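You operate a simulated robot arm through the tools that you are given. There is no shell and no other tool.

You run a simulated two-armed robot. Do the job below in one go: nothing can be reset, and whatever is moved stays where it is left.

## Task
Picture weak, sound muted: tune the aerial and get the WEATHER channel going with sound.
Fine: Turn the aerial knob till all four green bars show, then find the channel. Use the remote where it lies: mute off, 4 white bars of sound at the foot of the screen. Leave the set on.

The check looks at the end state, three seconds after you hand in, the way a careful person would. Anything else that was tipped, shoved, dropped, spilled or broken makes it a failure.

## Robot
Two 7-joint arms with two-finger grippers on one trunk that stands fixed in place. Base frame: the origin is at the foot of the trunk, x ahead of it, y to its left, z up. Units: mm, degrees, N and s.
The left shoulder is at [71, 175, 1101], the right one opposite. With the tool pointing down near the work surface each hand reaches from about 100 to 800 mm from the base axis, measured 20 degrees to its own side. Payload 2.94 kg a hand.
The TCP of each hand is the grasp point between the finger pads, 30 mm short of the fingertips. In the tool frame z runs along the fingers and y along their closing line. The gripper opens to 138 mm. The gripper's body begins 109 mm behind the TCP.
Orientation is told as [roll, pitch, yaw] about the base's x, y, z axes, in that order, counted from this pose: with the fingers straight down and closing along the base's y, the tool's x points along the base's -x, its y along +y and its z along -z.

## Interface
- The arms move only by the tool nudge_tool. It takes "left_series", "right_series" or both (then of equal length, played together; a hand with none holds still); each is one flat list of numbers, 7 for each row, row after row: the opening, from 0 (shut) to 1 (fully open), then the shift along the base's x, y, z in mm, then the turn, a rotation vector about the base's x, y, z in degrees. In form: [fingers, dx, dy, dz, wx, wy, wz, fingers, dx, dy, dz, wx, wy, wz, ...]. A call has 1 to 20 rows; each row shifts and turns the commanded pose from where the row before left it. Each row takes 0.2 s and may step no farther than 50 mm and 8.6 degrees from the row before; otherwise, or with a gripper value out of range, the whole call is refused. Where a pose cannot be reached the arm comes as near as it can. A force on the tool above 40 N (or 10 N above the force at the start of the call, whichever is more), or a blocked arm, ends the call early, and 0.2 s more pass. Each finger halts on what it meets, pressing with about 27 N; the grip force reading is that of the motor and also rises with nothing between the fingers. The clock runs only during rows and for 0.2 s after the last one: add rows that do not move to give the fingers time. The reply holds the time, the measured pose of the TCP, the force on the tool along the base axes, the opening and the grip force, in the units named above and with some noise, with the torque about the TCP (base axes, N m) and any sound that the robot's microphone picked up.
- Cameras (640 x 400 px; columns grow to the right, rows downward): "scene" is now at [167.3, -36.5, 1581.9]; the picture's right is [-0.43, -0.90, 0.00], its down [-0.64, 0.30, -0.70] and it looks along [0.64, -0.30, -0.71] (base axes); focal length 328 px, centre (320, 200). "left" rides on the left gripper at [71, -19, -146] in its tool frame; the picture's right is [0.26, 0.96, 0.00], its down [-0.85, 0.23, -0.48] and it looks along [-0.46, 0.12, 0.88] (tool axes); focal length 280 px, centre (320, 200). "right" rides on the right gripper at [71, 19, -146] in its tool frame; the picture's right is [-0.26, 0.96, 0.00], its down [-0.85, -0.23, -0.48] and it looks along [-0.46, -0.13, 0.88] (tool axes); focal length 280 px, centre (320, 200). There is no depth. A picture from a camera that has moved, and an enlarged one, comes with that camera's place and axes in the base frame and with its lens.
- snapshot(camera): a new picture of that camera. It takes no simulated time.
- lift_body(by): slides the trunk up (or, below 0, down) by that many mm; the arms and the scene camera ride with it, the base frame stays. It gives what a move gives, with no picture.
- head_to(pan, tilt): turns the head with the scene camera to pan (to the left, within 120 degrees either way) and tilt (down, from -29 to 69), counted from straight ahead of the robot. It gives what a move gives.
- close_up(camera, box): a new picture of the part [left, top, right, bottom] of that camera's present view, enlarged. It takes no simulated time.
- sign_off(): hands the job in; it is judged then, once.

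Places have to be worked out from the pictures, the camera data and where the tool is seen. Open the grippers and draw the arms clear of the work before you hand the job in, unless the task says otherwise.

The tools are called after "Call:" as a command line: name --argument value ..., lists and objects as JSON in quotes. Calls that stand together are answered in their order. nudge_tool: Moves the arms, as the interface text tells. Its arguments: {"type":"object","properties":{"left_series":{"type":"array","items":{"type":"number"}},"right_series":{"type":"array","items":{"type":"number"}}},"required":[]} The other tools are called the same way: lift_body (by) slides the trunk up or down; head_to (pan, tilt) turns the head that bears the scene camera; snapshot (camera) takes a picture; close_up (camera, box) takes an enlarged picture of a part of a camera's view; sign_off () hands the job in.

At the start:

```text
time_s: 0.0
left_tool_pos: [496.8, 116.6, 1125.1]
left_tcp_rot: [0.0, -0.1, 0.1]
left_wrist_force: [-0.5, 0.2, 0.3]
left_torque: [0.02, 0.0, 0.0]
left_opening: 137.9
left_finger_force: 0.1
right_tool_pos: [451.0, -241.2, 1031.7]
right_tcp_rot: [-0.1, 0.1, 0.0]
right_wrist_force: [0.1, 0.6, -1.3]
right_torque: [-0.02, 0.01, 0.02]
right_opening: 137.8
right_finger_force: 0.0
trunk travel left (down, up): [-275.0, 459.0]
head pan, tilt: [-25.3, 45.4]
```

scene: 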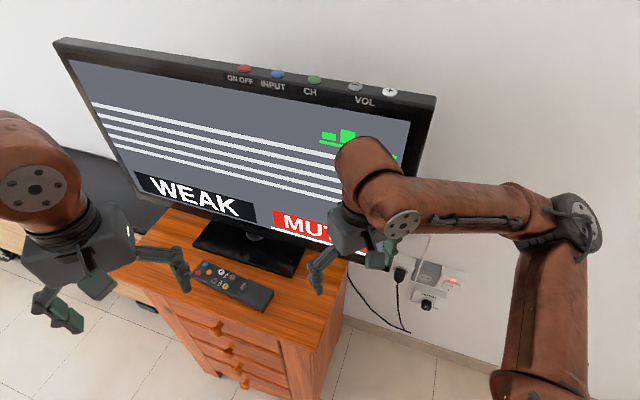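
right: 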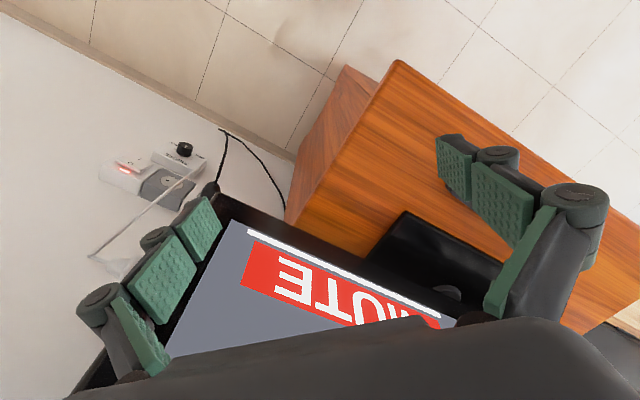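
left: 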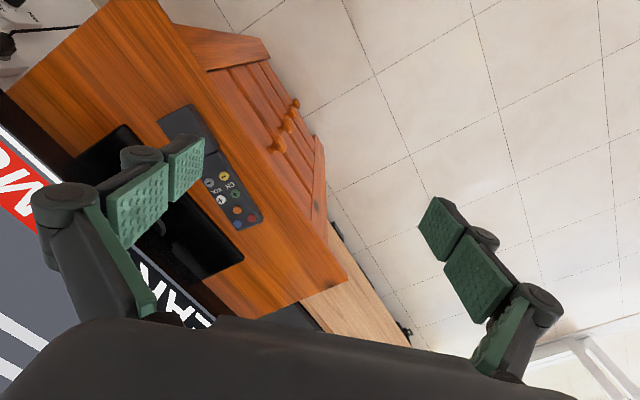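

The scene shows a TV with a weak picture and mute, a remote on the cabinet, and some wall boxes with cables. I'll look at details before moving.

Call:
close_up --camera "scene" --box '[340, 220, 500, 340]'

Call:
close_up --camera "scene" --box '[170, 240, 300, 320]'

Call:
close_up --camera "scene" --box '[40, 30, 440, 260]'

Call:
close_up --camera "right" --box '[60, 100, 320, 280]'

Call:
close_up --camera "left" --box '[140, 90, 280, 250]'

```text
3.33 times, centred on (420, 280) of scene
camera zoom: at [167.3, -36.5, 1581.9], right [-0.43, -0.9, 0.0], down [-0.64, 0.3, -0.7], along [0.64, -0.3, -0.71], focal length 1094 px, centre (-13, -67)
```

zoom: 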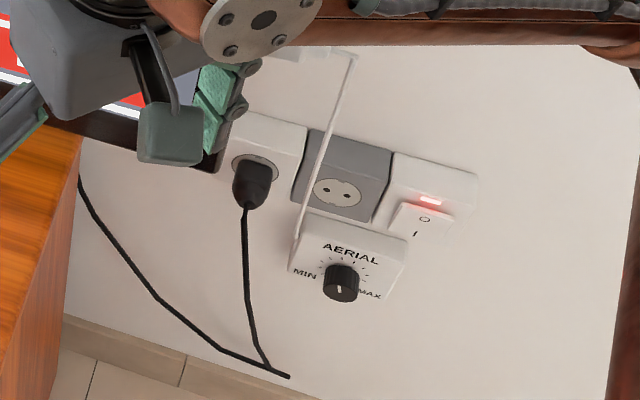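

```text
4.92 times, centred on (235, 280) of scene
camera zoom: at [167.3, -36.5, 1581.9], right [-0.43, -0.9, 0.0], down [-0.64, 0.3, -0.7], along [0.64, -0.3, -0.71], focal length 1615 px, centre (738, -194)
```

zoom: 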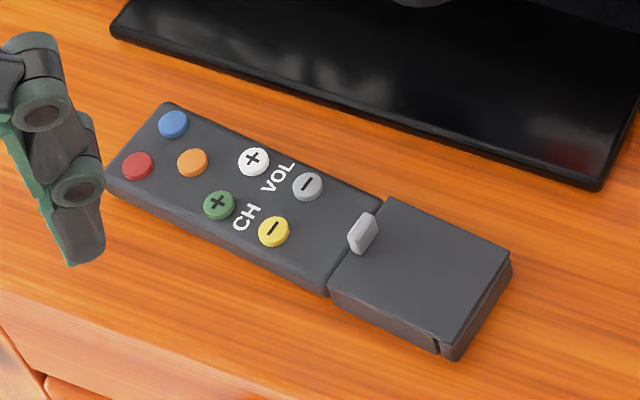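

```text
1.60 times, centred on (240, 145) of scene
camera zoom: at [167.3, -36.5, 1581.9], right [-0.43, -0.9, 0.0], down [-0.64, 0.3, -0.7], along [0.64, -0.3, -0.71], focal length 525 px, centre (448, 288)
```

zoom: 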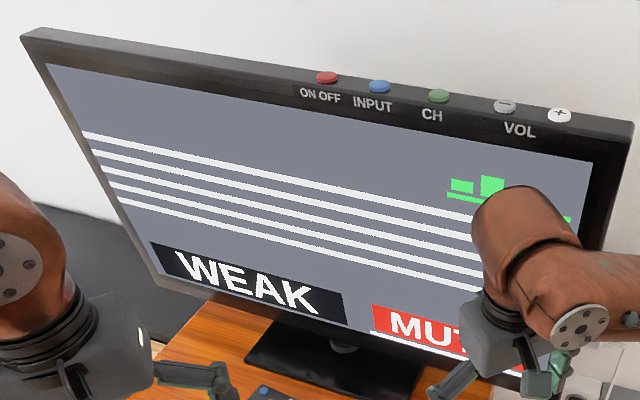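

```text
2.22 times, centred on (190, 190) of right
camera zoom: at [379.7, -221.4, 1176.8], right [0.26, 0.97, 0.0], down [0.85, -0.23, 0.48], along [0.46, -0.12, -0.88], focal length 623 px, centre (609, 222)
```

zoom: 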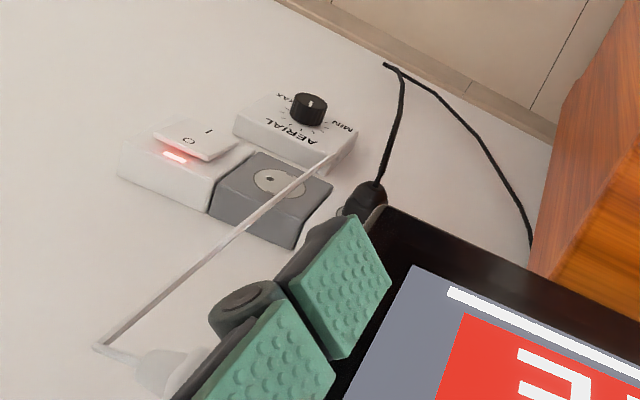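

```text
2.50 times, centred on (210, 170) of left
camera zoom: at [425.1, 96.6, 1271.0], right [-0.26, 0.96, 0.0], down [0.85, 0.23, 0.48], along [0.46, 0.12, -0.88], focal length 701 px, centre (595, 275)
```

zoom: 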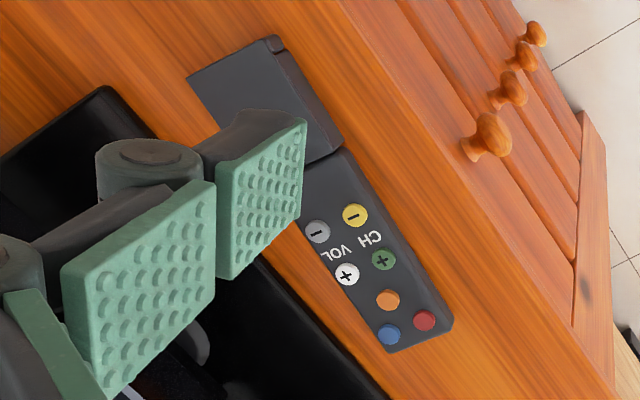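

The aerial dial is a wall box to the right, low (approx x≈510, y≈-610, z≈490), and the remote lies near (680, 0, 865). I'll turn the head toward the dial and the TV for better measurements.

Call:
head_to --pan -55 --tilt 50

Call:
snapshot --camera "scene"

```text
time_s: 0.9
left_tool_pos: [497.0, 116.8, 1124.2]
left_tcp_rot: [-0.1, -0.1, 0.0]
left_wrist_force: [0.4, -0.8, 0.9]
left_torque: [0.01, 0.0, 0.02]
left_opening: 137.9
left_finger_force: 0.1
right_tool_pos: [451.1, -240.1, 1030.9]
right_tcp_rot: [0.0, 0.1, 0.1]
right_wrist_force: [0.0, 0.0, 0.8]
right_torque: [-0.01, -0.03, 0.03]
right_opening: 138.1
right_finger_force: 0.1
trunk travel left (down, up): [-275.0, 459.0]
head pan, tilt: [-55.0, 50.0]
```

```text
taken
camera scene: at [138.3, -65.0, 1575.5], right [-0.82, -0.57, 0.0], down [-0.44, 0.63, -0.64], along [0.37, -0.53, -0.77], focal length 328 px, centre (320, 200)
```

scene: 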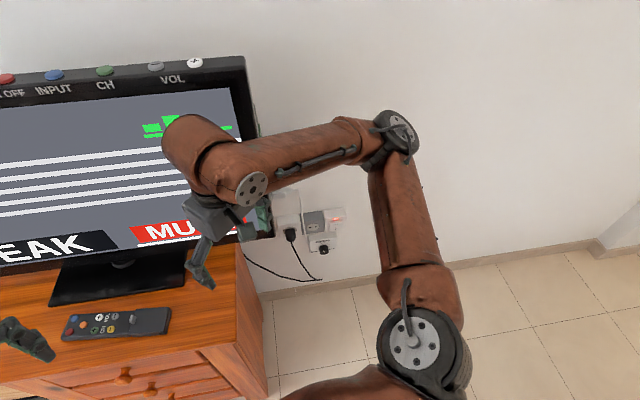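

The wall runs at about 45° (normal into the wall ≈ (0.70,-0.71,0)) and the knob is at t≈+66 to the right, in line with the right shoulder. I'll slide the right hand sideways clear of the TV, yaw -45° and tilt it to point at the wall, while drawing the left hand back and up.

Call:
nudge_tool --right_series '[0.5, -26, -25.5, 0, 0, 0, -7.6, 0.5, -26, -25.5, 0, 0, 0, -7.6, 0.5, -26, -25.5, 0, 0, 0, -7.6, 0.5, -26, -25.5, 0, 0, 0, -7.6, 0.5, -26, -25.5, 0, 0, 0, -7.6, 0.5, -26, -25.5, 0, 0, 0, -7.6, 0.5, 0, 0, -15, -5.83, -5.73, 0, 0.5, 0, 0, -15, -5.83, -5.73, 0, 0.5, 0, 0, -15, -5.83, -5.73, 0, 0.5, 0, 0, -15, -5.83, -5.73, 0, 0.5, 0, 0, -15, -5.83, -5.73, 0, 0.5, 0, 0, -15, -5.83, -5.73, 0, 0.5, 0, 0, -15, -5.83, -5.73, 0, 0.5, 0, 0, -15, -5.83, -5.73, 0, 0.5, 0, 0, -15, -5.83, -5.73, 0, 0.5, 0, 0, -15, -5.83, -5.73, 0, 0.5, 0, 0, -15, -5.83, -5.73, 0]' --left_series '[1, -25, 8, 25, 0, 0, 0, 1, -25, 8, 25, 0, 0, 0, 1, -25, 8, 25, 0, 0, 0, 1, -25, 8, 25, 0, 0, 0, 1, -25, 8, 25, 0, 0, 0, 1, -25, 8, 25, 0, 0, 0, 1, 0, 0, 0, 0, 0, 0, 1, 0, 0, 0, 0, 0, 0, 1, 0, 0, 0, 0, 0, 0, 1, 0, 0, 0, 0, 0, 0, 1, 0, 0, 0, 0, 0, 0, 1, 0, 0, 0, 0, 0, 0, 1, 0, 0, 0, 0, 0, 0, 1, 0, 0, 0, 0, 0, 0, 1, 0, 0, 0, 0, 0, 0, 1, 0, 0, 0, 0, 0, 0, 1, 0, 0, 0, 0, 0, 0]'

Call:
snapshot --camera "scene"

Call:
snapshot --camera "right"

```text
time_s: 4.5
left_tool_pos: [347.6, 164.4, 1274.9]
left_tcp_rot: [-0.1, -0.1, 0.0]
left_wrist_force: [0.2, 0.3, 0.2]
left_torque: [0.0, 0.03, -0.03]
left_opening: 138.0
left_finger_force: 0.0
right_tool_pos: [481.8, -454.5, 1093.6]
right_tcp_rot: [-0.1, -40.9, -45.6]
right_wrist_force: [-0.5, 1.1, 0.0]
right_torque: [-0.01, -0.02, 0.0]
right_opening: 69.1
right_finger_force: 0.1
right hand out of reach, approached as far as the arm can: row 5, 6, 7, 8, 9, 10, 11, 12, 13, 14, 15, 16, 17
trunk travel left (down, up): [-275.0, 459.0]
head pan, tilt: [-55.0, 50.0]
```

```text
taken
camera scene: at [138.1, -64.9, 1575.5], right [-0.82, -0.57, 0.0], down [-0.44, 0.63, -0.64], along [0.37, -0.53, -0.77], focal length 328 px, centre (320, 200)
```

scene: 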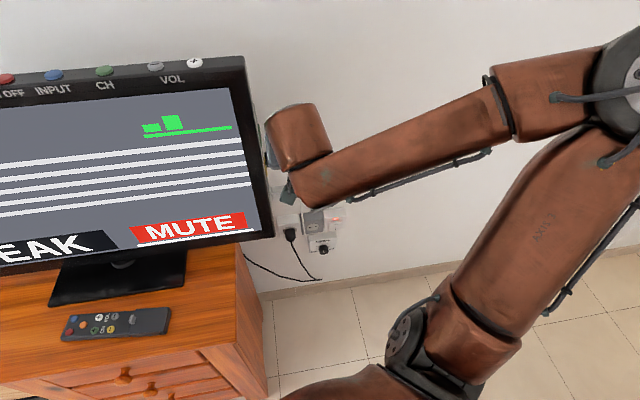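

```text
taken
camera right: at [390.7, -335.2, 1157.9], right [0.83, 0.53, 0.17], down [0.07, -0.4, 0.91], along [0.56, -0.75, -0.37], focal length 280 px, centre (320, 200)
```

right: 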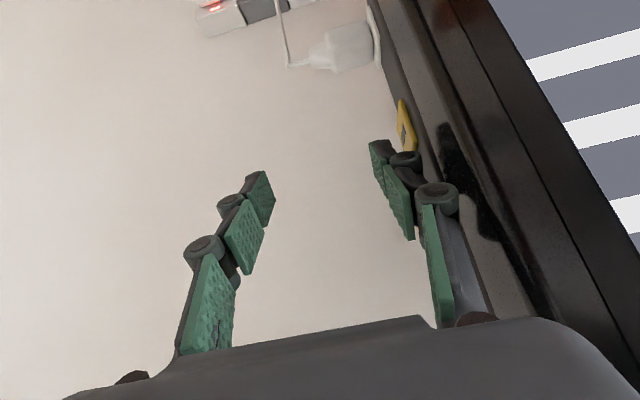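

The right hand went to the arm's near limit and now sits beside the TV's right edge, above the aerial lead. I'll slide it right along the wall, slightly outward, to see how the command responds.

Call:
nudge_tool --right_series '[0.5, -14, -23.5, 0, 0, 0, 0, 0.5, -14, -23.5, 0, 0, 0, 0]'

```text
time_s: 5.2
left_tool_pos: [347.1, 165.7, 1275.4]
left_tcp_rot: [-0.1, 0.0, 0.0]
left_wrist_force: [0.3, -0.5, -0.4]
left_torque: [0.03, 0.03, -0.01]
left_opening: 138.0
left_finger_force: 0.1
right_tool_pos: [452.2, -504.9, 1112.0]
right_tcp_rot: [-0.2, -40.6, -45.7]
right_wrist_force: [-0.1, 0.2, 0.0]
right_torque: [-0.01, -0.05, 0.0]
right_opening: 68.8
right_finger_force: 0.0
right hand out of reach, approached as far as the arm can: row 1, 2
trunk travel left (down, up): [-275.0, 459.0]
head pan, tilt: [-55.0, 50.0]
```

The command follows the actual pose. The hand is now at t≈31; I'll move a bit more right and slightly down before lowering the trunk.

Call:
nudge_tool --right_series '[0.5, -14, -23.5, 0, 0, 0, 0, 0.5, -14, -23.5, 0, 0, 0, 0]'

Call:
snapshot --camera "scene"

Call:
snapshot --camera "right"

```text
time_s: 5.8
left_tool_pos: [347.0, 164.9, 1275.0]
left_tcp_rot: [-0.1, 0.0, 0.0]
left_wrist_force: [0.3, 0.7, 0.0]
left_torque: [-0.01, -0.02, 0.02]
left_opening: 138.0
left_finger_force: 0.2
right_tool_pos: [425.3, -552.3, 1111.4]
right_tcp_rot: [0.0, -40.5, -45.5]
right_wrist_force: [0.1, 0.0, -0.5]
right_torque: [0.0, -0.04, 0.01]
right_opening: 69.0
right_finger_force: 0.0
trunk travel left (down, up): [-275.0, 459.0]
head pan, tilt: [-55.0, 50.0]
```

```text
taken
camera scene: at [137.8, -65.2, 1575.6], right [-0.82, -0.57, 0.0], down [-0.44, 0.63, -0.64], along [0.37, -0.53, -0.77], focal length 328 px, centre (320, 200)
```

scene: 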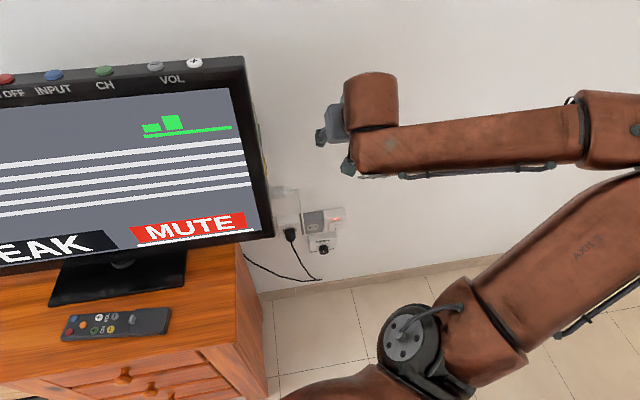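

```text
taken
camera right: at [334.8, -433.4, 1175.9], right [0.83, 0.53, 0.17], down [0.07, -0.4, 0.91], along [0.56, -0.75, -0.37], focal length 280 px, centre (320, 200)
```

right: 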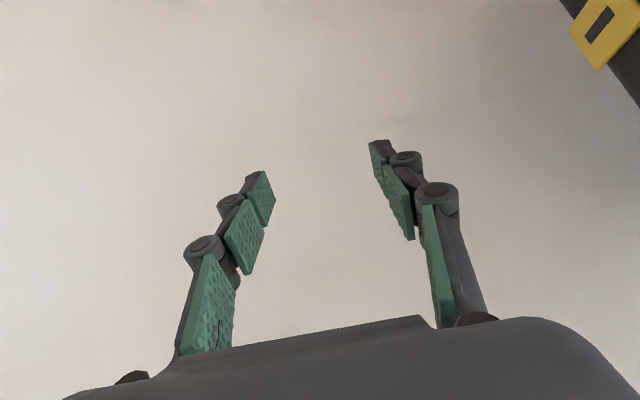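

Hand is clear of the TV and the lead below. Lower the trunk fully so the knob is nearer shoulder height.

Call:
lift_body --by -270

Call:
snapshot --camera "scene"

Call:
snapshot --camera "right"

Call:
snapshot --camera "left"

```text
time_s: 7.6
left_tool_pos: [354.2, 162.8, 1075.3]
left_tcp_rot: [0.2, 0.7, 0.1]
left_wrist_force: [-0.7, 0.3, 0.6]
left_torque: [0.0, -0.04, 0.01]
left_opening: 138.3
left_finger_force: 0.0
right_tool_pos: [496.6, -558.4, 831.4]
right_tcp_rot: [-10.9, -31.1, -40.1]
right_wrist_force: [-10.4, -13.5, -3.2]
right_torque: [1.67, -1.54, 0.92]
right_opening: 68.9
right_finger_force: 0.1
trunk travel left (down, up): [-79.0, 656.0]
head pan, tilt: [-55.0, 50.0]
stopped: the force on the tool passed its limit at 48 N (the readings are from after the stop); the commanded pose is now the measured one
```

```text
taken
camera scene: at [314.1, -68.0, 1357.4], right [-0.82, -0.57, 0.0], down [-0.44, 0.63, -0.64], along [0.37, -0.53, -0.77], focal length 328 px, centre (320, 200)
```

scene: 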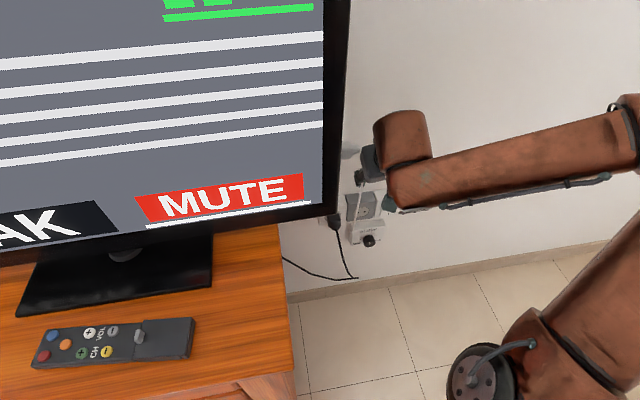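

```text
taken
camera right: at [424.9, -438.2, 913.3], right [0.85, 0.52, -0.02], down [0.27, -0.4, 0.88], along [0.45, -0.75, -0.48], focal length 280 px, centre (320, 200)
```

right: 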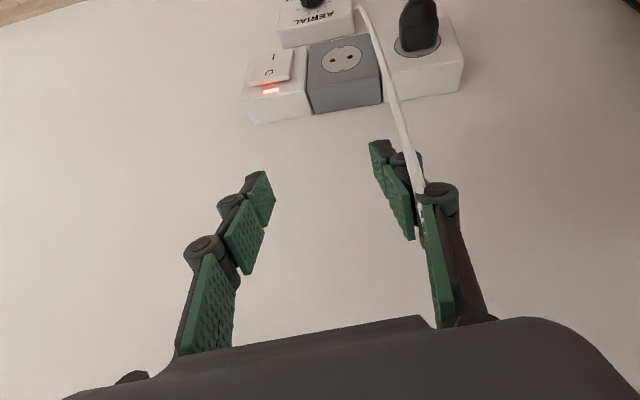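

```text
taken
camera left: at [283.9, 142.1, 1222.2], right [-0.26, 0.96, 0.01], down [0.85, 0.23, 0.47], along [0.45, 0.13, -0.89], focal length 280 px, centre (320, 200)
```

left: 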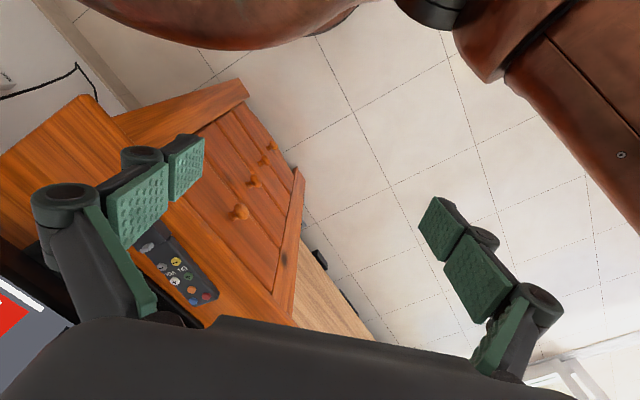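

The lowering stopped on contact: the push on the hand is to the right, so the left finger or wrist is touching the aerial lead/adapter. I'll back the hand away to the right gently and check.

Call:
nudge_tool --right_series '[0.5, -10, -10, 0, 0, 0, 0, 0.5, -10, -10, 0, 0, 0, 0]'

Call:
snapshot --camera "scene"

Call:
snapshot --camera "right"

Call:
close_up --camera "scene" --box '[300, 80, 460, 280]'

```text
time_s: 8.2
left_tool_pos: [354.0, 163.4, 1075.6]
left_tcp_rot: [0.0, 0.7, 0.1]
left_wrist_force: [-0.2, 0.3, -0.1]
left_torque: [0.0, 0.01, 0.0]
left_opening: 137.7
left_finger_force: 0.1
right_tool_pos: [478.9, -578.3, 835.4]
right_tcp_rot: [-10.9, -31.1, -39.9]
right_wrist_force: [-0.1, -1.0, 0.3]
right_torque: [0.0, -0.01, -0.01]
right_opening: 69.2
right_finger_force: 0.1
trunk travel left (down, up): [-79.0, 656.0]
head pan, tilt: [-55.0, 50.0]
```

```text
taken
camera scene: at [314.3, -64.7, 1358.2], right [-0.82, -0.57, 0.0], down [-0.44, 0.63, -0.64], along [0.37, -0.53, -0.77], focal length 328 px, centre (320, 200)
```

scene: 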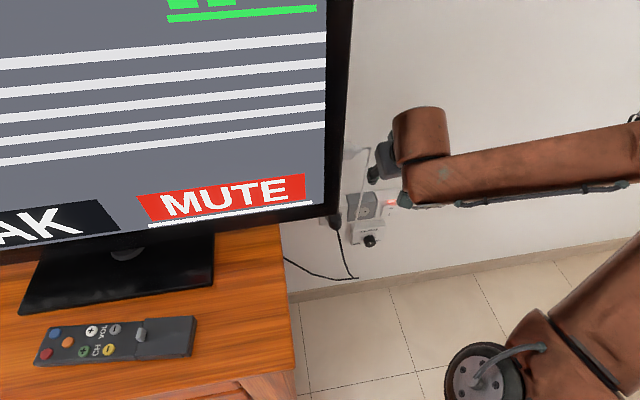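

```text
taken
camera right: at [407.1, -457.1, 916.2], right [0.85, 0.52, -0.02], down [0.27, -0.4, 0.88], along [0.45, -0.75, -0.48], focal length 280 px, centre (320, 200)
```

right: 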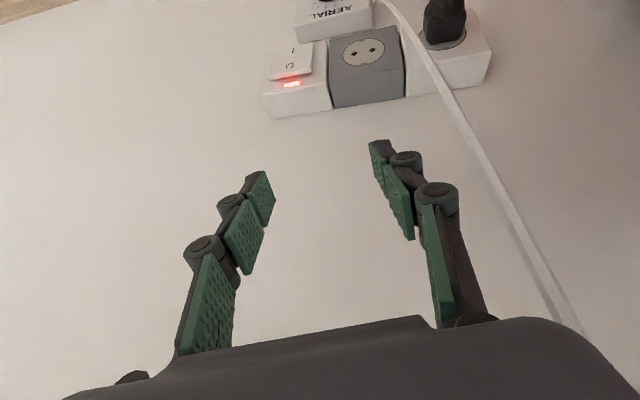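

```text
2.00 times, centred on (380, 180) of scene
camera zoom: at [314.3, -64.7, 1358.2], right [-0.82, -0.57, 0.0], down [-0.44, 0.63, -0.64], along [0.37, -0.53, -0.77], focal length 656 px, centre (200, 240)
```

zoom: 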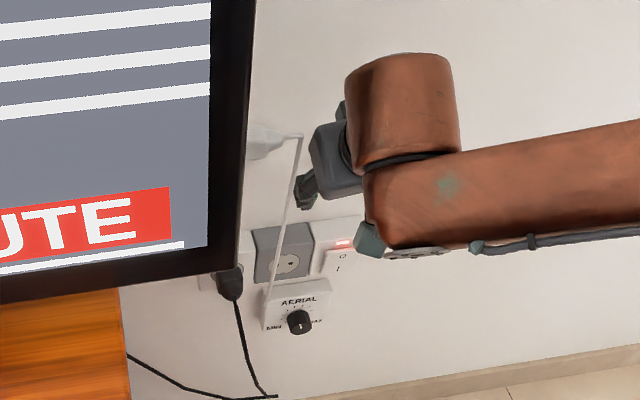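

The hand is free and the lead looks intact. Now I'll back off from the wall a bit, lower, and level the tool toward the wall.

Call:
nudge_tool --right_series '[0.5, -8, 6, -10, 2.15, -4.4, 0, 0.5, -8, 6, -10, 2.15, -4.4, 0, 0.5, -7, 5, -20, -5.6, -5.5, 0, 0.5, -6, 5, -20, -5.6, -5.5, 0, 0.5, -5, 5, -20, -5.6, -5.5, 0, 0.5, -5, 5, -20, -5.6, -5.5, 0]'

Call:
snapshot --camera "scene"

Call:
snapshot --camera "right"

```text
time_s: 9.6
left_tool_pos: [355.3, 164.3, 1074.6]
left_tcp_rot: [0.1, 0.8, 0.2]
left_wrist_force: [0.3, -0.5, -0.7]
left_torque: [0.02, 0.06, 0.02]
left_opening: 138.2
left_finger_force: 0.2
right_tool_pos: [512.8, -616.0, 750.2]
right_tcp_rot: [0.5, -66.3, -46.2]
right_wrist_force: [0.2, 0.7, -0.4]
right_torque: [-0.05, 0.0, 0.02]
right_opening: 68.9
right_finger_force: 0.0
right hand out of reach, approached as far as the arm can: row 1, 2, 3, 4, 5
trunk travel left (down, up): [-79.0, 656.0]
head pan, tilt: [-55.0, 50.0]
```

```text
taken
camera scene: at [315.7, -65.7, 1357.5], right [-0.82, -0.57, 0.0], down [-0.44, 0.63, -0.64], along [0.37, -0.53, -0.77], focal length 328 px, centre (320, 200)
```

scene: 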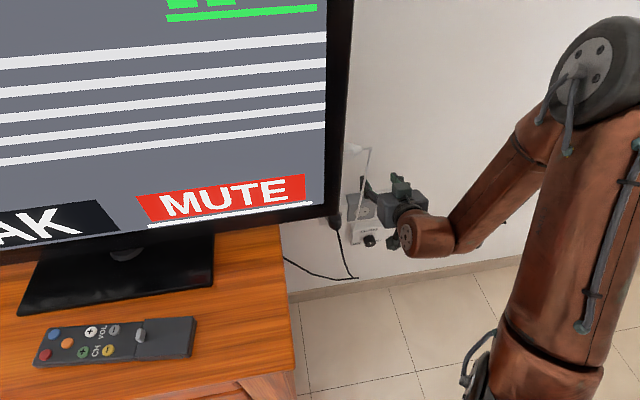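

```text
taken
camera right: at [413.8, -486.7, 743.0], right [0.76, 0.6, 0.24], down [-0.23, -0.09, 0.97], along [0.6, -0.8, 0.07], focal length 280 px, centre (320, 200)
```

right: 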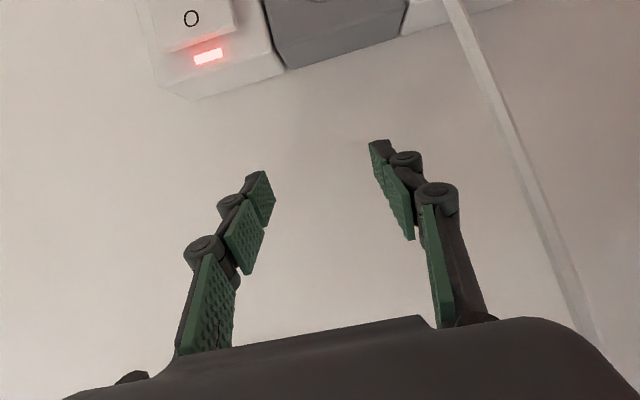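

The hand reached near the wall (TCP n≈798) above the sockets. I'll pull straight back from the wall ~90 mm while finishing the levelling, before going lower.

Call:
nudge_tool --right_series '[0.5, -16, 16, 0, 0, 0, 0, 0.5, -16, 16, 0, 0, 0, 0, 0.5, -16, 16, 0, 0, 0, 0, 0.5, -16, 16, 0, 0, 0, 0]'

```text
time_s: 10.6
left_tool_pos: [353.7, 166.2, 1075.6]
left_tcp_rot: [0.0, 0.6, 0.1]
left_wrist_force: [0.4, -0.3, 0.1]
left_torque: [0.02, 0.01, -0.04]
left_opening: 138.0
left_finger_force: 0.0
right_tool_pos: [507.3, -616.4, 746.2]
right_tcp_rot: [0.2, -66.3, -45.9]
right_wrist_force: [-0.2, 0.0, 0.7]
right_torque: [0.02, 0.03, -0.01]
right_opening: 69.0
right_finger_force: 0.1
right hand out of reach, approached as far as the arm can: row 1, 2, 3, 4
trunk travel left (down, up): [-79.0, 656.0]
head pan, tilt: [-55.0, 50.0]
```

Blocked by the arm's near limit at this height. I'll go right along the wall past the switch box (t≈230), where there is room to lower and retreat.

Call:
nudge_tool --right_series '[0.5, -16.4, -11.9, 0, 0, 0, 0, 0.5, -16.4, -11.9, 0, 0, 0, 0, 0.5, -16.4, -11.9, 0, 0, 0, 0, 0.5, -16.4, -11.9, 0, 0, 0, 0, 0.5, -16.4, -11.9, 0, 0, 0, 0, 0.5, -16.4, -11.9, 0, 0, 0, 0, 0.5, -16.4, -11.9, 0, 0, 0, 0, 0.5, -16.4, -11.9, 0, 0, 0, 0]'

Call:
snapshot --camera "scene"

```text
time_s: 12.4
left_tool_pos: [353.8, 165.0, 1075.9]
left_tcp_rot: [0.0, 0.7, 0.0]
left_wrist_force: [-0.2, -0.7, 0.1]
left_torque: [0.02, 0.01, 0.01]
left_opening: 138.1
left_finger_force: 0.0
right_tool_pos: [378.3, -712.6, 737.5]
right_tcp_rot: [0.1, -66.4, -46.0]
right_wrist_force: [0.4, -0.2, 0.5]
right_torque: [-0.02, -0.04, 0.02]
right_opening: 69.0
right_finger_force: 0.0
right hand out of reach, approached as far as the arm can: row 8
trunk travel left (down, up): [-79.0, 656.0]
head pan, tilt: [-55.0, 50.0]
```

```text
taken
camera scene: at [314.0, -65.3, 1358.3], right [-0.82, -0.57, 0.0], down [-0.44, 0.63, -0.64], along [0.37, -0.53, -0.77], focal length 328 px, centre (320, 200)
```

scene: 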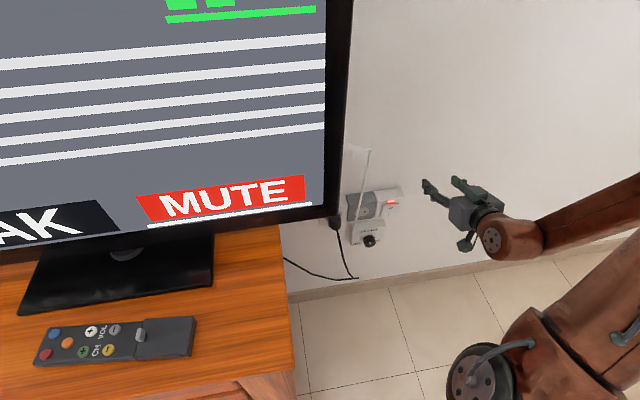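

Clear of the switch box now. Lower to knob height while levelling the tool and retreating from the wall.

Call:
nudge_tool --right_series '[0.5, 0, 0, -30, 0, 0, 0, 0.5, 0, 0, -30, 0, 0, 0, 0.5, 0, 0, -30, 0, 0, 0, 0.5, -10, 10, -30, -5.7, -5.6, 0, 0.5, -10, 10, -30, -5.7, -5.6, 0, 0.5, -10, 10, -30, -5.7, -5.6, 0, 0.5, -10, 10, -30, 0, 0, 0, 0.5, -10, 10, -30, 0, 0, 0]'

Call:
snapshot --camera "scene"

Call:
snapshot --camera "right"

```text
time_s: 14.2
left_tool_pos: [351.4, 162.7, 1077.2]
left_tcp_rot: [0.2, 0.6, 0.1]
left_wrist_force: [-0.7, 0.7, 0.5]
left_torque: [0.0, -0.08, -0.01]
left_opening: 138.1
left_finger_force: 0.1
right_tool_pos: [374.3, -635.5, 554.0]
right_tcp_rot: [139.5, -89.4, 174.6]
right_wrist_force: [0.7, -0.4, 1.0]
right_torque: [-0.01, 0.02, -0.02]
right_opening: 69.0
right_finger_force: 0.0
right hand out of reach, approached as far as the arm can: row 5, 6
trunk travel left (down, up): [-79.0, 656.0]
head pan, tilt: [-55.0, 50.0]
```

```text
taken
camera scene: at [312.6, -66.6, 1358.7], right [-0.82, -0.57, 0.0], down [-0.44, 0.63, -0.64], along [0.37, -0.53, -0.77], focal length 328 px, centre (320, 200)
```

scene: 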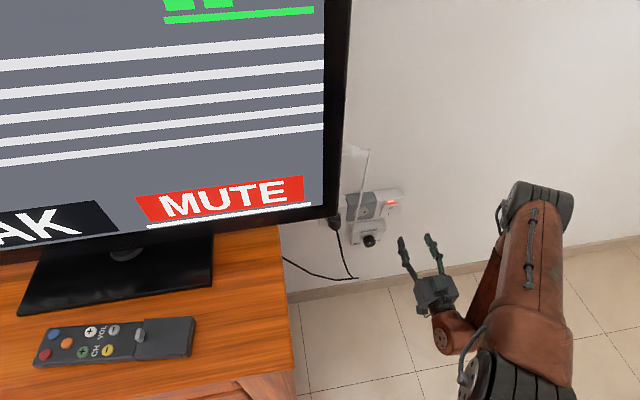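

```text
taken
camera right: at [288.8, -518.3, 482.0], right [0.69, 0.67, 0.27], down [-0.51, 0.18, 0.84], along [0.52, -0.72, 0.47], focal length 280 px, centre (320, 200)
```

right: 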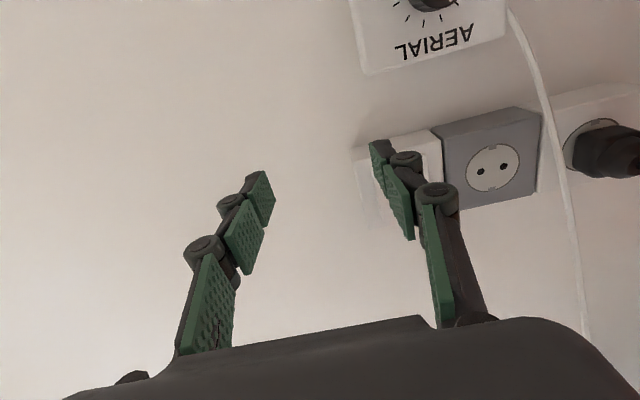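

The tool is level and free at knob height; from this view the knob is about (500,-625,478). I'll shift left to line up with it, staying ~100 mm off the wall.

Call:
nudge_tool --right_series '[0.5, 13, 21.7, -18.5, 0, 0, 0, 0.5, 13, 21.7, -18.5, 0, 0, 0, 0.5, 13, 21.7, -18.5, 0, 0, 0, 0.5, 13, 21.7, -18.5, 0, 0, 0]'

Call:
snapshot --camera "scene"

Call:
snapshot --camera "right"

```text
time_s: 15.2
left_tool_pos: [353.9, 164.1, 1074.5]
left_tcp_rot: [0.1, 0.7, 0.1]
left_wrist_force: [0.1, 0.0, -0.7]
left_torque: [0.0, 0.03, 0.04]
left_opening: 138.2
left_finger_force: 0.0
right_tool_pos: [427.5, -549.4, 478.6]
right_tcp_rot: [157.5, -89.7, 156.8]
right_wrist_force: [1.3, 0.0, -0.2]
right_torque: [0.0, -0.01, -0.02]
right_opening: 69.2
right_finger_force: 0.1
trunk travel left (down, up): [-79.0, 656.0]
head pan, tilt: [-55.0, 50.0]
```

```text
taken
camera scene: at [314.3, -65.2, 1358.2], right [-0.82, -0.57, 0.0], down [-0.44, 0.63, -0.64], along [0.37, -0.53, -0.77], focal length 328 px, centre (320, 200)
```

scene: 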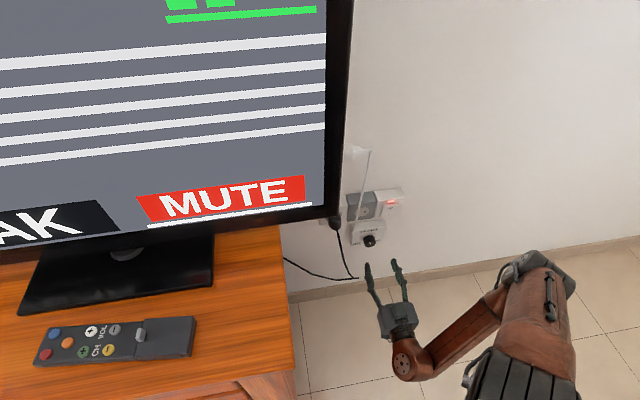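

```text
taken
camera right: at [340.2, -431.7, 407.1], right [0.69, 0.67, 0.26], down [-0.5, 0.18, 0.85], along [0.52, -0.72, 0.46], focal length 280 px, centre (320, 200)
```

right: 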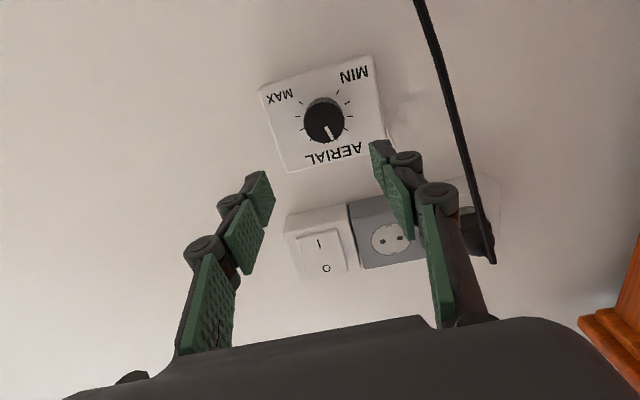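

Triangulating: knob face centre ≈ n 808, t 69, z 462; its pointer is at roughly 12 o'clock. I'll align laterally and advance 60 mm, then look again.

Call:
nudge_tool --right_series '[0.5, 5.8, 5.6, -16.6, 0, 0, 0, 0.5, 14, -14.3, 0, 0, 0, 0, 0.5, 14, -14.3, 0, 0, 0, 0, 0.5, 14, -14.3, 0, 0, 0, 0]'

Call:
snapshot --camera "right"

Call:
close_up --camera "scene" --box '[330, 170, 450, 290]'

```text
time_s: 16.2
left_tool_pos: [354.3, 164.9, 1075.4]
left_tcp_rot: [0.0, 0.7, 0.1]
left_wrist_force: [0.0, -0.7, -0.9]
left_torque: [0.01, -0.02, 0.02]
left_opening: 138.0
left_finger_force: 0.1
right_tool_pos: [476.1, -586.9, 463.6]
right_tcp_rot: [144.7, -89.7, 169.6]
right_wrist_force: [-0.4, 0.3, 0.6]
right_torque: [-0.02, -0.01, -0.01]
right_opening: 69.1
right_finger_force: 0.0
trunk travel left (down, up): [-79.0, 656.0]
head pan, tilt: [-55.0, 50.0]
```

```text
taken
camera right: at [388.2, -468.8, 391.0], right [0.69, 0.67, 0.27], down [-0.5, 0.18, 0.85], along [0.52, -0.72, 0.46], focal length 280 px, centre (320, 200)
```

right: 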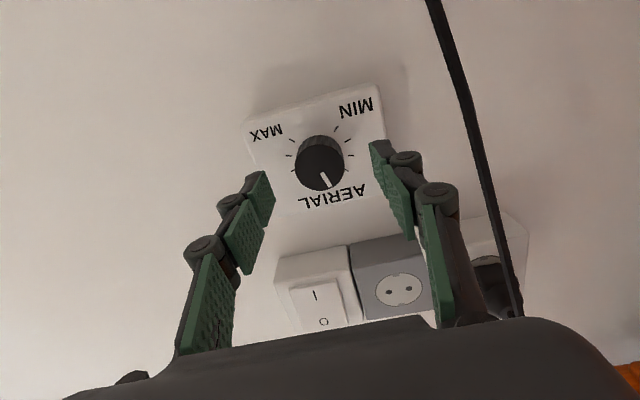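

```text
3.33 times, centred on (390, 230) of scene
camera zoom: at [314.2, -65.1, 1358.2], right [-0.82, -0.57, 0.0], down [-0.44, 0.63, -0.64], along [0.37, -0.53, -0.77], focal length 1094 px, centre (87, 100)
```

zoom: 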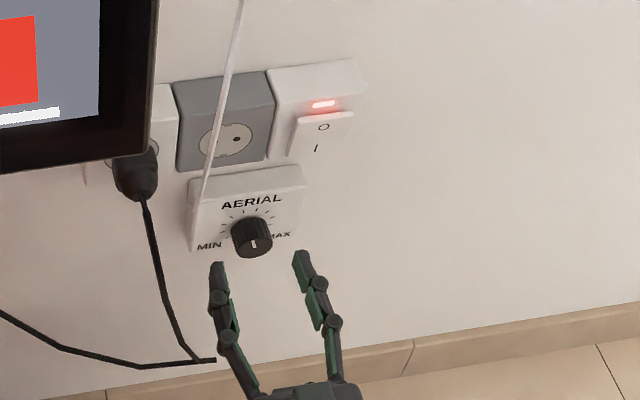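

Aligned to within a few mm. Advance ~30 mm so the fingertips flank the knob.

Call:
nudge_tool --right_series '[0.5, 7.5, -7.6, -1, 0, 0, 0, 0.5, 7.5, -7.6, -1, 0, 0, 0, 0.5, 7.0, -7.2, 0, 0, 0, 0]'

Call:
snapshot --camera "right"

Call:
close_up --camera "scene" --box '[330, 170, 450, 290]'

```text
time_s: 17.0
left_tool_pos: [354.0, 164.7, 1075.9]
left_tcp_rot: [0.0, 0.8, 0.1]
left_wrist_force: [-0.4, 0.3, 0.2]
left_torque: [0.03, 0.02, 0.04]
left_opening: 137.9
left_finger_force: 0.1
right_tool_pos: [497.3, -608.5, 461.7]
right_tcp_rot: [146.1, -89.7, 168.2]
right_wrist_force: [0.1, 0.4, 0.3]
right_torque: [0.0, 0.01, 0.03]
right_opening: 69.3
right_finger_force: 0.1
trunk travel left (down, up): [-79.0, 656.0]
head pan, tilt: [-55.0, 50.0]
```

```text
taken
camera right: at [410.5, -491.2, 389.2], right [0.69, 0.67, 0.27], down [-0.5, 0.18, 0.85], along [0.52, -0.72, 0.46], focal length 280 px, centre (320, 200)
```

right: 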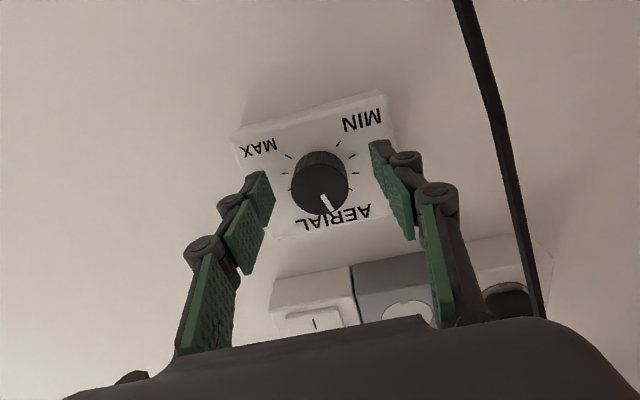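

```text
3.33 times, centred on (390, 230) of scene
camera zoom: at [314.2, -65.1, 1358.2], right [-0.82, -0.57, 0.0], down [-0.44, 0.63, -0.64], along [0.37, -0.53, -0.77], focal length 1094 px, centre (87, 100)
```

zoom: 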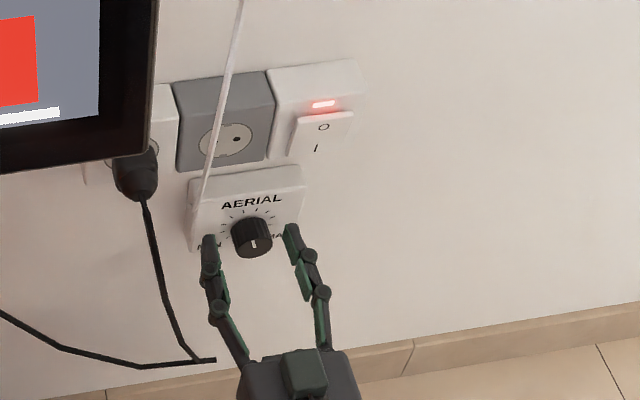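

Fingertips flank the knob with no contact. Close the fingers on it, and turn the head to watch the signal bars.

Call:
nudge_tool --right_series '[0.25, 0, 0, 0, 0, 0, 0, 0.1, 0, 0, 0, 0, 0, 0, 0.1, 0, 0, 0, 0, 0, 0, 0.1, 0, 0, 0, 0, 0, 0, 0.1, 0, 0, 0, 0, 0, 0]'

Call:
head_to --pan -38 --tilt 28

Call:
snapshot --camera "scene"

Call:
snapshot --camera "right"

```text
time_s: 18.2
left_tool_pos: [353.2, 164.2, 1076.1]
left_tcp_rot: [0.1, 0.7, 0.1]
left_wrist_force: [-0.7, 0.1, -0.5]
left_torque: [0.0, -0.02, -0.01]
left_opening: 138.0
left_finger_force: 0.0
right_tool_pos: [496.5, -609.2, 461.7]
right_tcp_rot: [145.1, -89.5, 169.0]
right_wrist_force: [-3.8, -6.2, 0.2]
right_torque: [0.01, -0.05, -0.17]
right_opening: 35.1
right_finger_force: 45.7
trunk travel left (down, up): [-79.0, 656.0]
head pan, tilt: [-55.0, 50.0]
```

```text
time_s: 19.1
left_tool_pos: [353.0, 163.5, 1075.2]
left_tcp_rot: [-0.1, 0.7, 0.1]
left_wrist_force: [-0.4, 0.4, 0.0]
left_torque: [0.01, 0.04, 0.02]
left_opening: 138.1
left_finger_force: 0.1
right_tool_pos: [495.7, -608.5, 460.8]
right_tcp_rot: [144.7, -89.6, 169.3]
right_wrist_force: [-7.1, -10.0, 0.3]
right_torque: [0.04, -0.02, -0.25]
right_opening: 35.2
right_finger_force: 44.8
trunk travel left (down, up): [-79.0, 656.0]
head pan, tilt: [-38.0, 28.0]
```

```text
taken
camera scene: at [341.4, -58.8, 1390.9], right [-0.62, -0.79, 0.0], down [-0.37, 0.29, -0.88], along [0.69, -0.54, -0.47], focal length 328 px, centre (320, 200)
```

scene: 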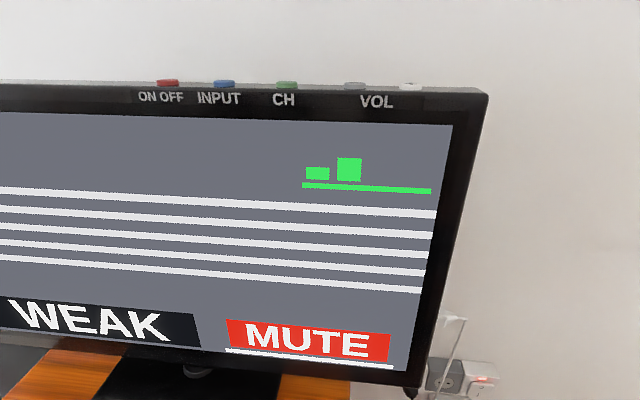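

```text
taken
camera right: at [409.8, -491.7, 389.1], right [0.69, 0.67, 0.27], down [-0.5, 0.18, 0.85], along [0.52, -0.72, 0.46], focal length 280 px, centre (320, 200)
```

right: 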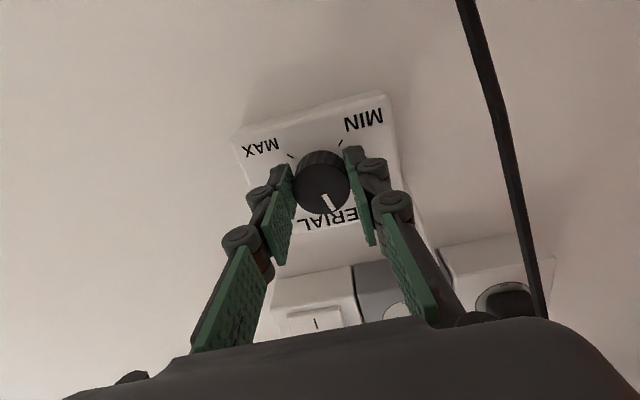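

Knob gripped (35 mm). I'll ease the side load by 2 mm and turn clockwise 24° to see the effect on the bars.

Call:
nudge_tool --right_series '[0.1, -1.4, -1.4, 0, 0, 0, 0, 0.1, 0, 0, 0, 5.6, -5.7, 0, 0.1, 0, 0, 0, 5.6, -5.7, 0, 0.1, 0, 0, 0, 5.6, -5.7, 0]'

Call:
snapshot --camera "scene"

Call:
snapshot --camera "right"

```text
time_s: 20.1
left_tool_pos: [354.3, 165.5, 1075.1]
left_tcp_rot: [0.1, 0.8, 0.2]
left_wrist_force: [0.7, 0.0, 0.3]
left_torque: [0.01, -0.01, 0.02]
left_opening: 138.0
left_finger_force: 0.0
right_tool_pos: [498.2, -608.0, 461.4]
right_tcp_rot: [90.5, -65.5, -135.9]
right_wrist_force: [11.9, 0.1, -0.8]
right_torque: [0.34, 0.38, 0.34]
right_opening: 35.0
right_finger_force: 45.3
trunk travel left (down, up): [-79.0, 656.0]
head pan, tilt: [-38.0, 28.0]
```

```text
taken
camera scene: at [342.8, -57.7, 1390.7], right [-0.61, -0.79, 0.0], down [-0.37, 0.29, -0.88], along [0.7, -0.54, -0.47], focal length 328 px, centre (320, 200)
```

scene: 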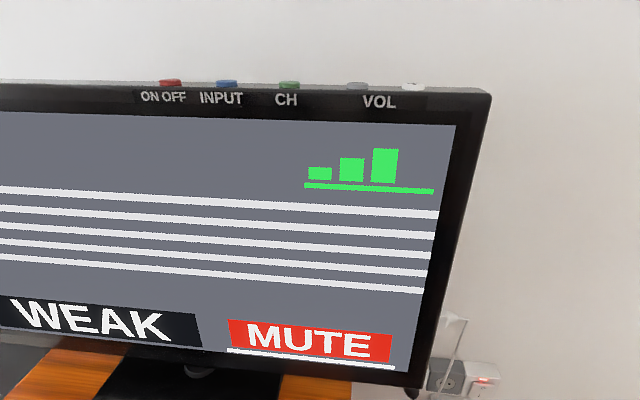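

```text
taken
camera right: at [429.7, -471.7, 404.2], right [0.55, 0.54, 0.64], down [-0.73, -0.05, 0.68], along [0.4, -0.84, 0.37], focal length 280 px, centre (320, 200)
```

right: 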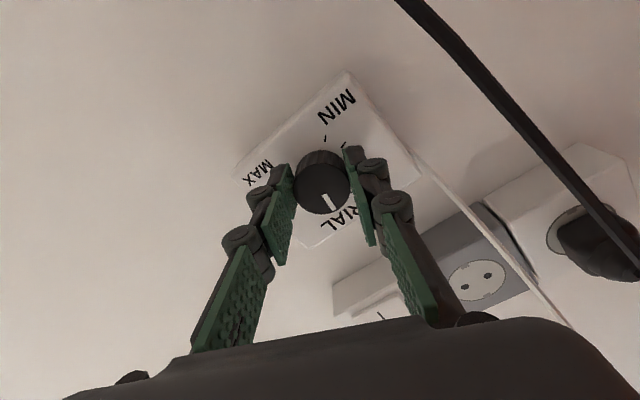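

Clockwise raises the signal: three bars now. The cable is clear of the camera; turn another 8° steps, checking the bars.

Call:
nudge_tool --right_series '[0.1, 0, 0, 0, 5.6, -5.7, 0, 0.1, 0, 0, 0, 5.6, -5.7, 0]'

Call:
snapshot --camera "scene"

Call:
snapshot --camera "right"

```text
time_s: 20.7
left_tool_pos: [354.7, 164.2, 1074.9]
left_tcp_rot: [0.0, 0.8, 0.1]
left_wrist_force: [-0.8, 0.4, 0.1]
left_torque: [0.02, -0.03, 0.01]
left_opening: 138.2
left_finger_force: 0.0
right_tool_pos: [499.3, -607.5, 461.2]
right_tcp_rot: [90.2, -49.5, -135.7]
right_wrist_force: [28.5, 7.5, 2.1]
right_torque: [0.25, 0.39, 0.96]
right_opening: 35.2
right_finger_force: 44.9
trunk travel left (down, up): [-79.0, 656.0]
head pan, tilt: [-38.0, 28.0]
```

```text
taken
camera scene: at [343.4, -57.0, 1390.7], right [-0.61, -0.79, 0.0], down [-0.37, 0.29, -0.88], along [0.7, -0.54, -0.47], focal length 328 px, centre (320, 200)
```

scene: 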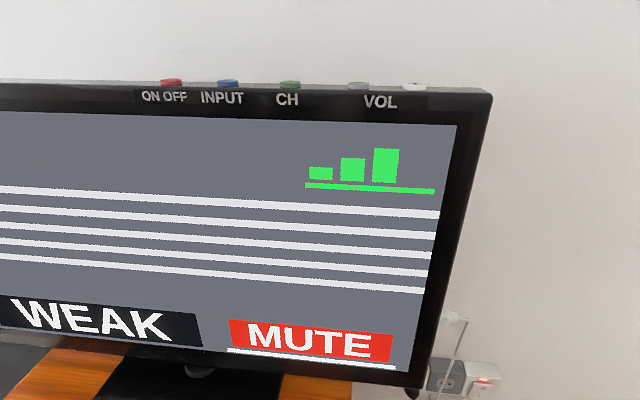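

```text
taken
camera right: at [440.0, -461.4, 420.0], right [0.4, 0.4, 0.82], down [-0.85, -0.17, 0.5], along [0.34, -0.9, 0.27], focal length 280 px, centre (320, 200)
```

right: 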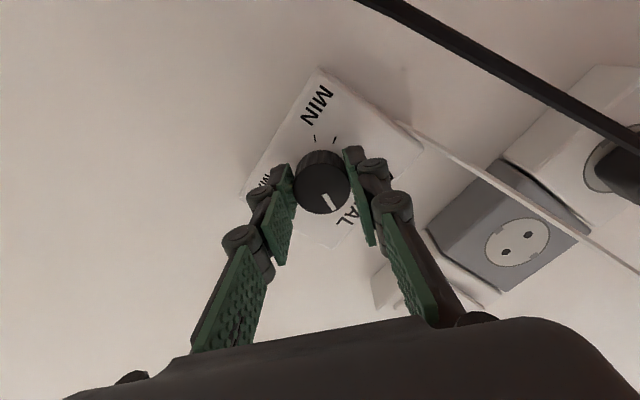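

Three bars still, and a side load built up (~25 N to the left). I'll relieve it by moving ~2.5 mm left and 1.5 mm inward, then turn another 8°.

Call:
nudge_tool --right_series '[0.1, 2.8, 0.7, 0, 0, 0, 0, 0.1, 0, 0, 0, 5.6, -5.7, 0]'

Call:
close_up --camera "scene" --box '[220, 80, 500, 255]'

```text
time_s: 21.3
left_tool_pos: [354.1, 166.6, 1076.0]
left_tcp_rot: [0.0, 0.7, 0.1]
left_wrist_force: [-0.3, -0.3, 0.3]
left_torque: [0.0, 0.01, 0.01]
left_opening: 137.8
left_finger_force: 0.0
right_tool_pos: [498.7, -606.6, 462.0]
right_tcp_rot: [90.2, -49.9, -135.8]
right_wrist_force: [13.7, 16.6, 8.2]
right_torque: [0.21, 0.39, 1.26]
right_opening: 34.7
right_finger_force: 44.7
right hand out of reach, approached as far as the arm can: row 2
trunk travel left (down, up): [-79.0, 656.0]
head pan, tilt: [-38.0, 28.0]
```

```text
2.29 times, centred on (360, 168) of scene
camera zoom: at [341.8, -56.6, 1391.1], right [-0.62, -0.79, 0.0], down [-0.37, 0.29, -0.88], along [0.7, -0.54, -0.47], focal length 750 px, centre (229, 274)
```

zoom: 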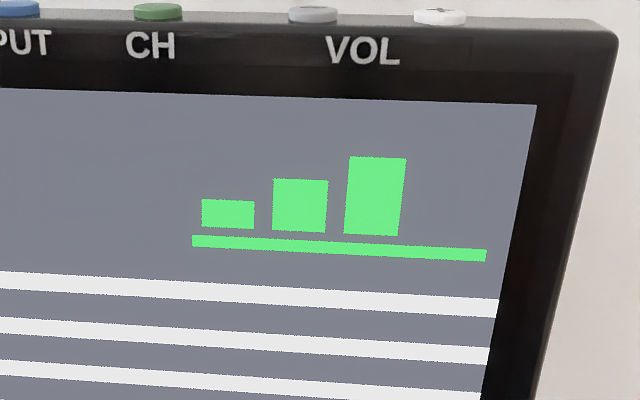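

The wrist reached its turn limit at 40°. I'll open the fingers, turn the hand back counter-clockwise about the knob axis, and regrip.

Call:
nudge_tool --right_series '[0.5, 0, 0, 0, 0, 0, 0, 0.5, 0, 0, 0, 0, 0, 0, 0.5, 0, 0, 0, 0, 0, 0]'

Call:
snapshot --camera "right"

```text
time_s: 22.1
left_tool_pos: [353.7, 164.1, 1075.5]
left_tcp_rot: [0.0, 0.7, 0.2]
left_wrist_force: [0.8, 0.6, 0.3]
left_torque: [0.02, -0.01, 0.0]
left_opening: 138.0
left_finger_force: 0.1
right_tool_pos: [496.9, -609.3, 460.2]
right_tcp_rot: [90.0, -49.9, -136.0]
right_wrist_force: [-0.7, 0.8, 0.0]
right_torque: [0.01, 0.0, 0.0]
right_opening: 69.1
right_finger_force: 0.0
trunk travel left (down, up): [-79.0, 656.0]
head pan, tilt: [-38.0, 28.0]
```

```text
taken
camera right: at [440.0, -462.9, 418.9], right [0.41, 0.4, 0.82], down [-0.85, -0.16, 0.5], along [0.33, -0.9, 0.27], focal length 280 px, centre (320, 200)
```

right: 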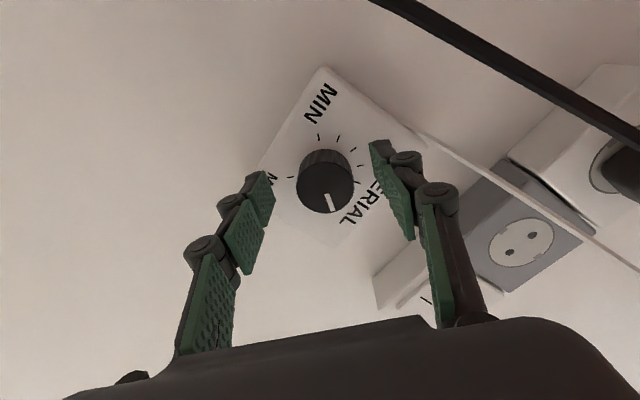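

Knob is centred between open fingers (pointer moved with the grip). Rotate the hand counter-clockwise 88° around it.

Call:
nudge_tool --right_series '[0.5, 1.4, 1.4, 1, -5.6, 5.7, 0, 0.5, 0, 0, 0, -5.6, 5.7, 0, 0.5, 0, 0, 0, -5.6, 5.7, 0, 0.5, 0, 0, 0, -5.6, 5.7, 0, 0.5, 0, 0, 0, -5.6, 5.7, 0, 0.5, 0, 0, 0, -5.6, 5.7, 0, 0.5, 0, 0, 0, -5.6, 5.7, 0, 0.5, 0, 0, 0, -5.6, 5.7, 0, 0.5, 0, 0, 0, -5.6, 5.7, 0, 0.5, 0, 0, 0, -5.6, 5.7, 0, 0.5, 0, 0, 0, -5.6, 5.7, 0]'

Call:
snapshot --camera "right"

```text
time_s: 24.5
left_tool_pos: [354.0, 164.8, 1075.3]
left_tcp_rot: [0.0, 0.6, 0.1]
left_wrist_force: [-0.2, -0.3, 0.2]
left_torque: [0.03, 0.04, 0.02]
left_opening: 138.1
left_finger_force: 0.1
right_tool_pos: [500.8, -608.2, 462.3]
right_tcp_rot: [-90.5, -42.2, 44.9]
right_wrist_force: [-0.5, -0.6, 0.4]
right_torque: [-0.04, -0.03, 0.02]
right_opening: 69.0
right_finger_force: 0.1
trunk travel left (down, up): [-79.0, 656.0]
head pan, tilt: [-38.0, 28.0]
```

```text
taken
camera right: at [370.2, -532.3, 399.2], right [0.6, 0.59, -0.54], down [0.0, 0.68, 0.74], along [0.8, -0.44, 0.41], focal length 280 px, centre (320, 200)
```

right: 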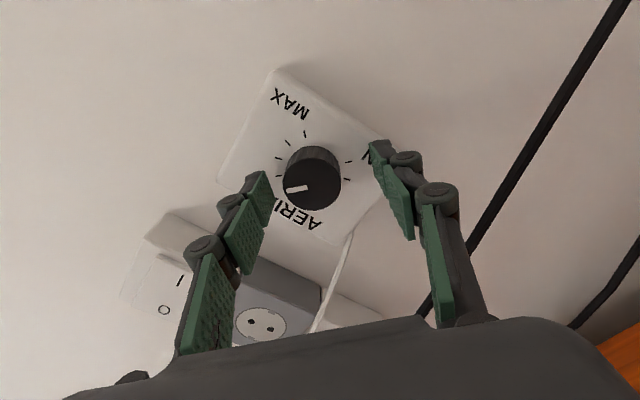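

Hand is back at about -48°, knob between the fingers. Close and turn clockwise 24°, then check.

Call:
nudge_tool --right_series '[0.25, -1, -1, 1, 0, 0, 0, 0.1, 0, 0, 0, 0, 0, 0, 0.1, 0, 0, 0, 0, 0, 0, 0.1, 0, 0, 0, 0, 0, 0, 0.1, 0, 0, 0, 0, 0, 0]'

```text
time_s: 25.7
left_tool_pos: [352.8, 165.0, 1076.1]
left_tcp_rot: [0.0, 0.7, 0.2]
left_wrist_force: [-0.4, -0.3, 0.0]
left_torque: [-0.01, -0.01, -0.01]
left_opening: 138.0
left_finger_force: 0.1
right_tool_pos: [497.5, -609.6, 466.7]
right_tcp_rot: [-90.7, -42.3, 44.9]
right_wrist_force: [-6.5, -8.5, 13.2]
right_torque: [-0.24, -0.24, -0.32]
right_opening: 35.3
right_finger_force: 44.8
trunk travel left (down, up): [-79.0, 656.0]
head pan, tilt: [-38.0, 28.0]
```

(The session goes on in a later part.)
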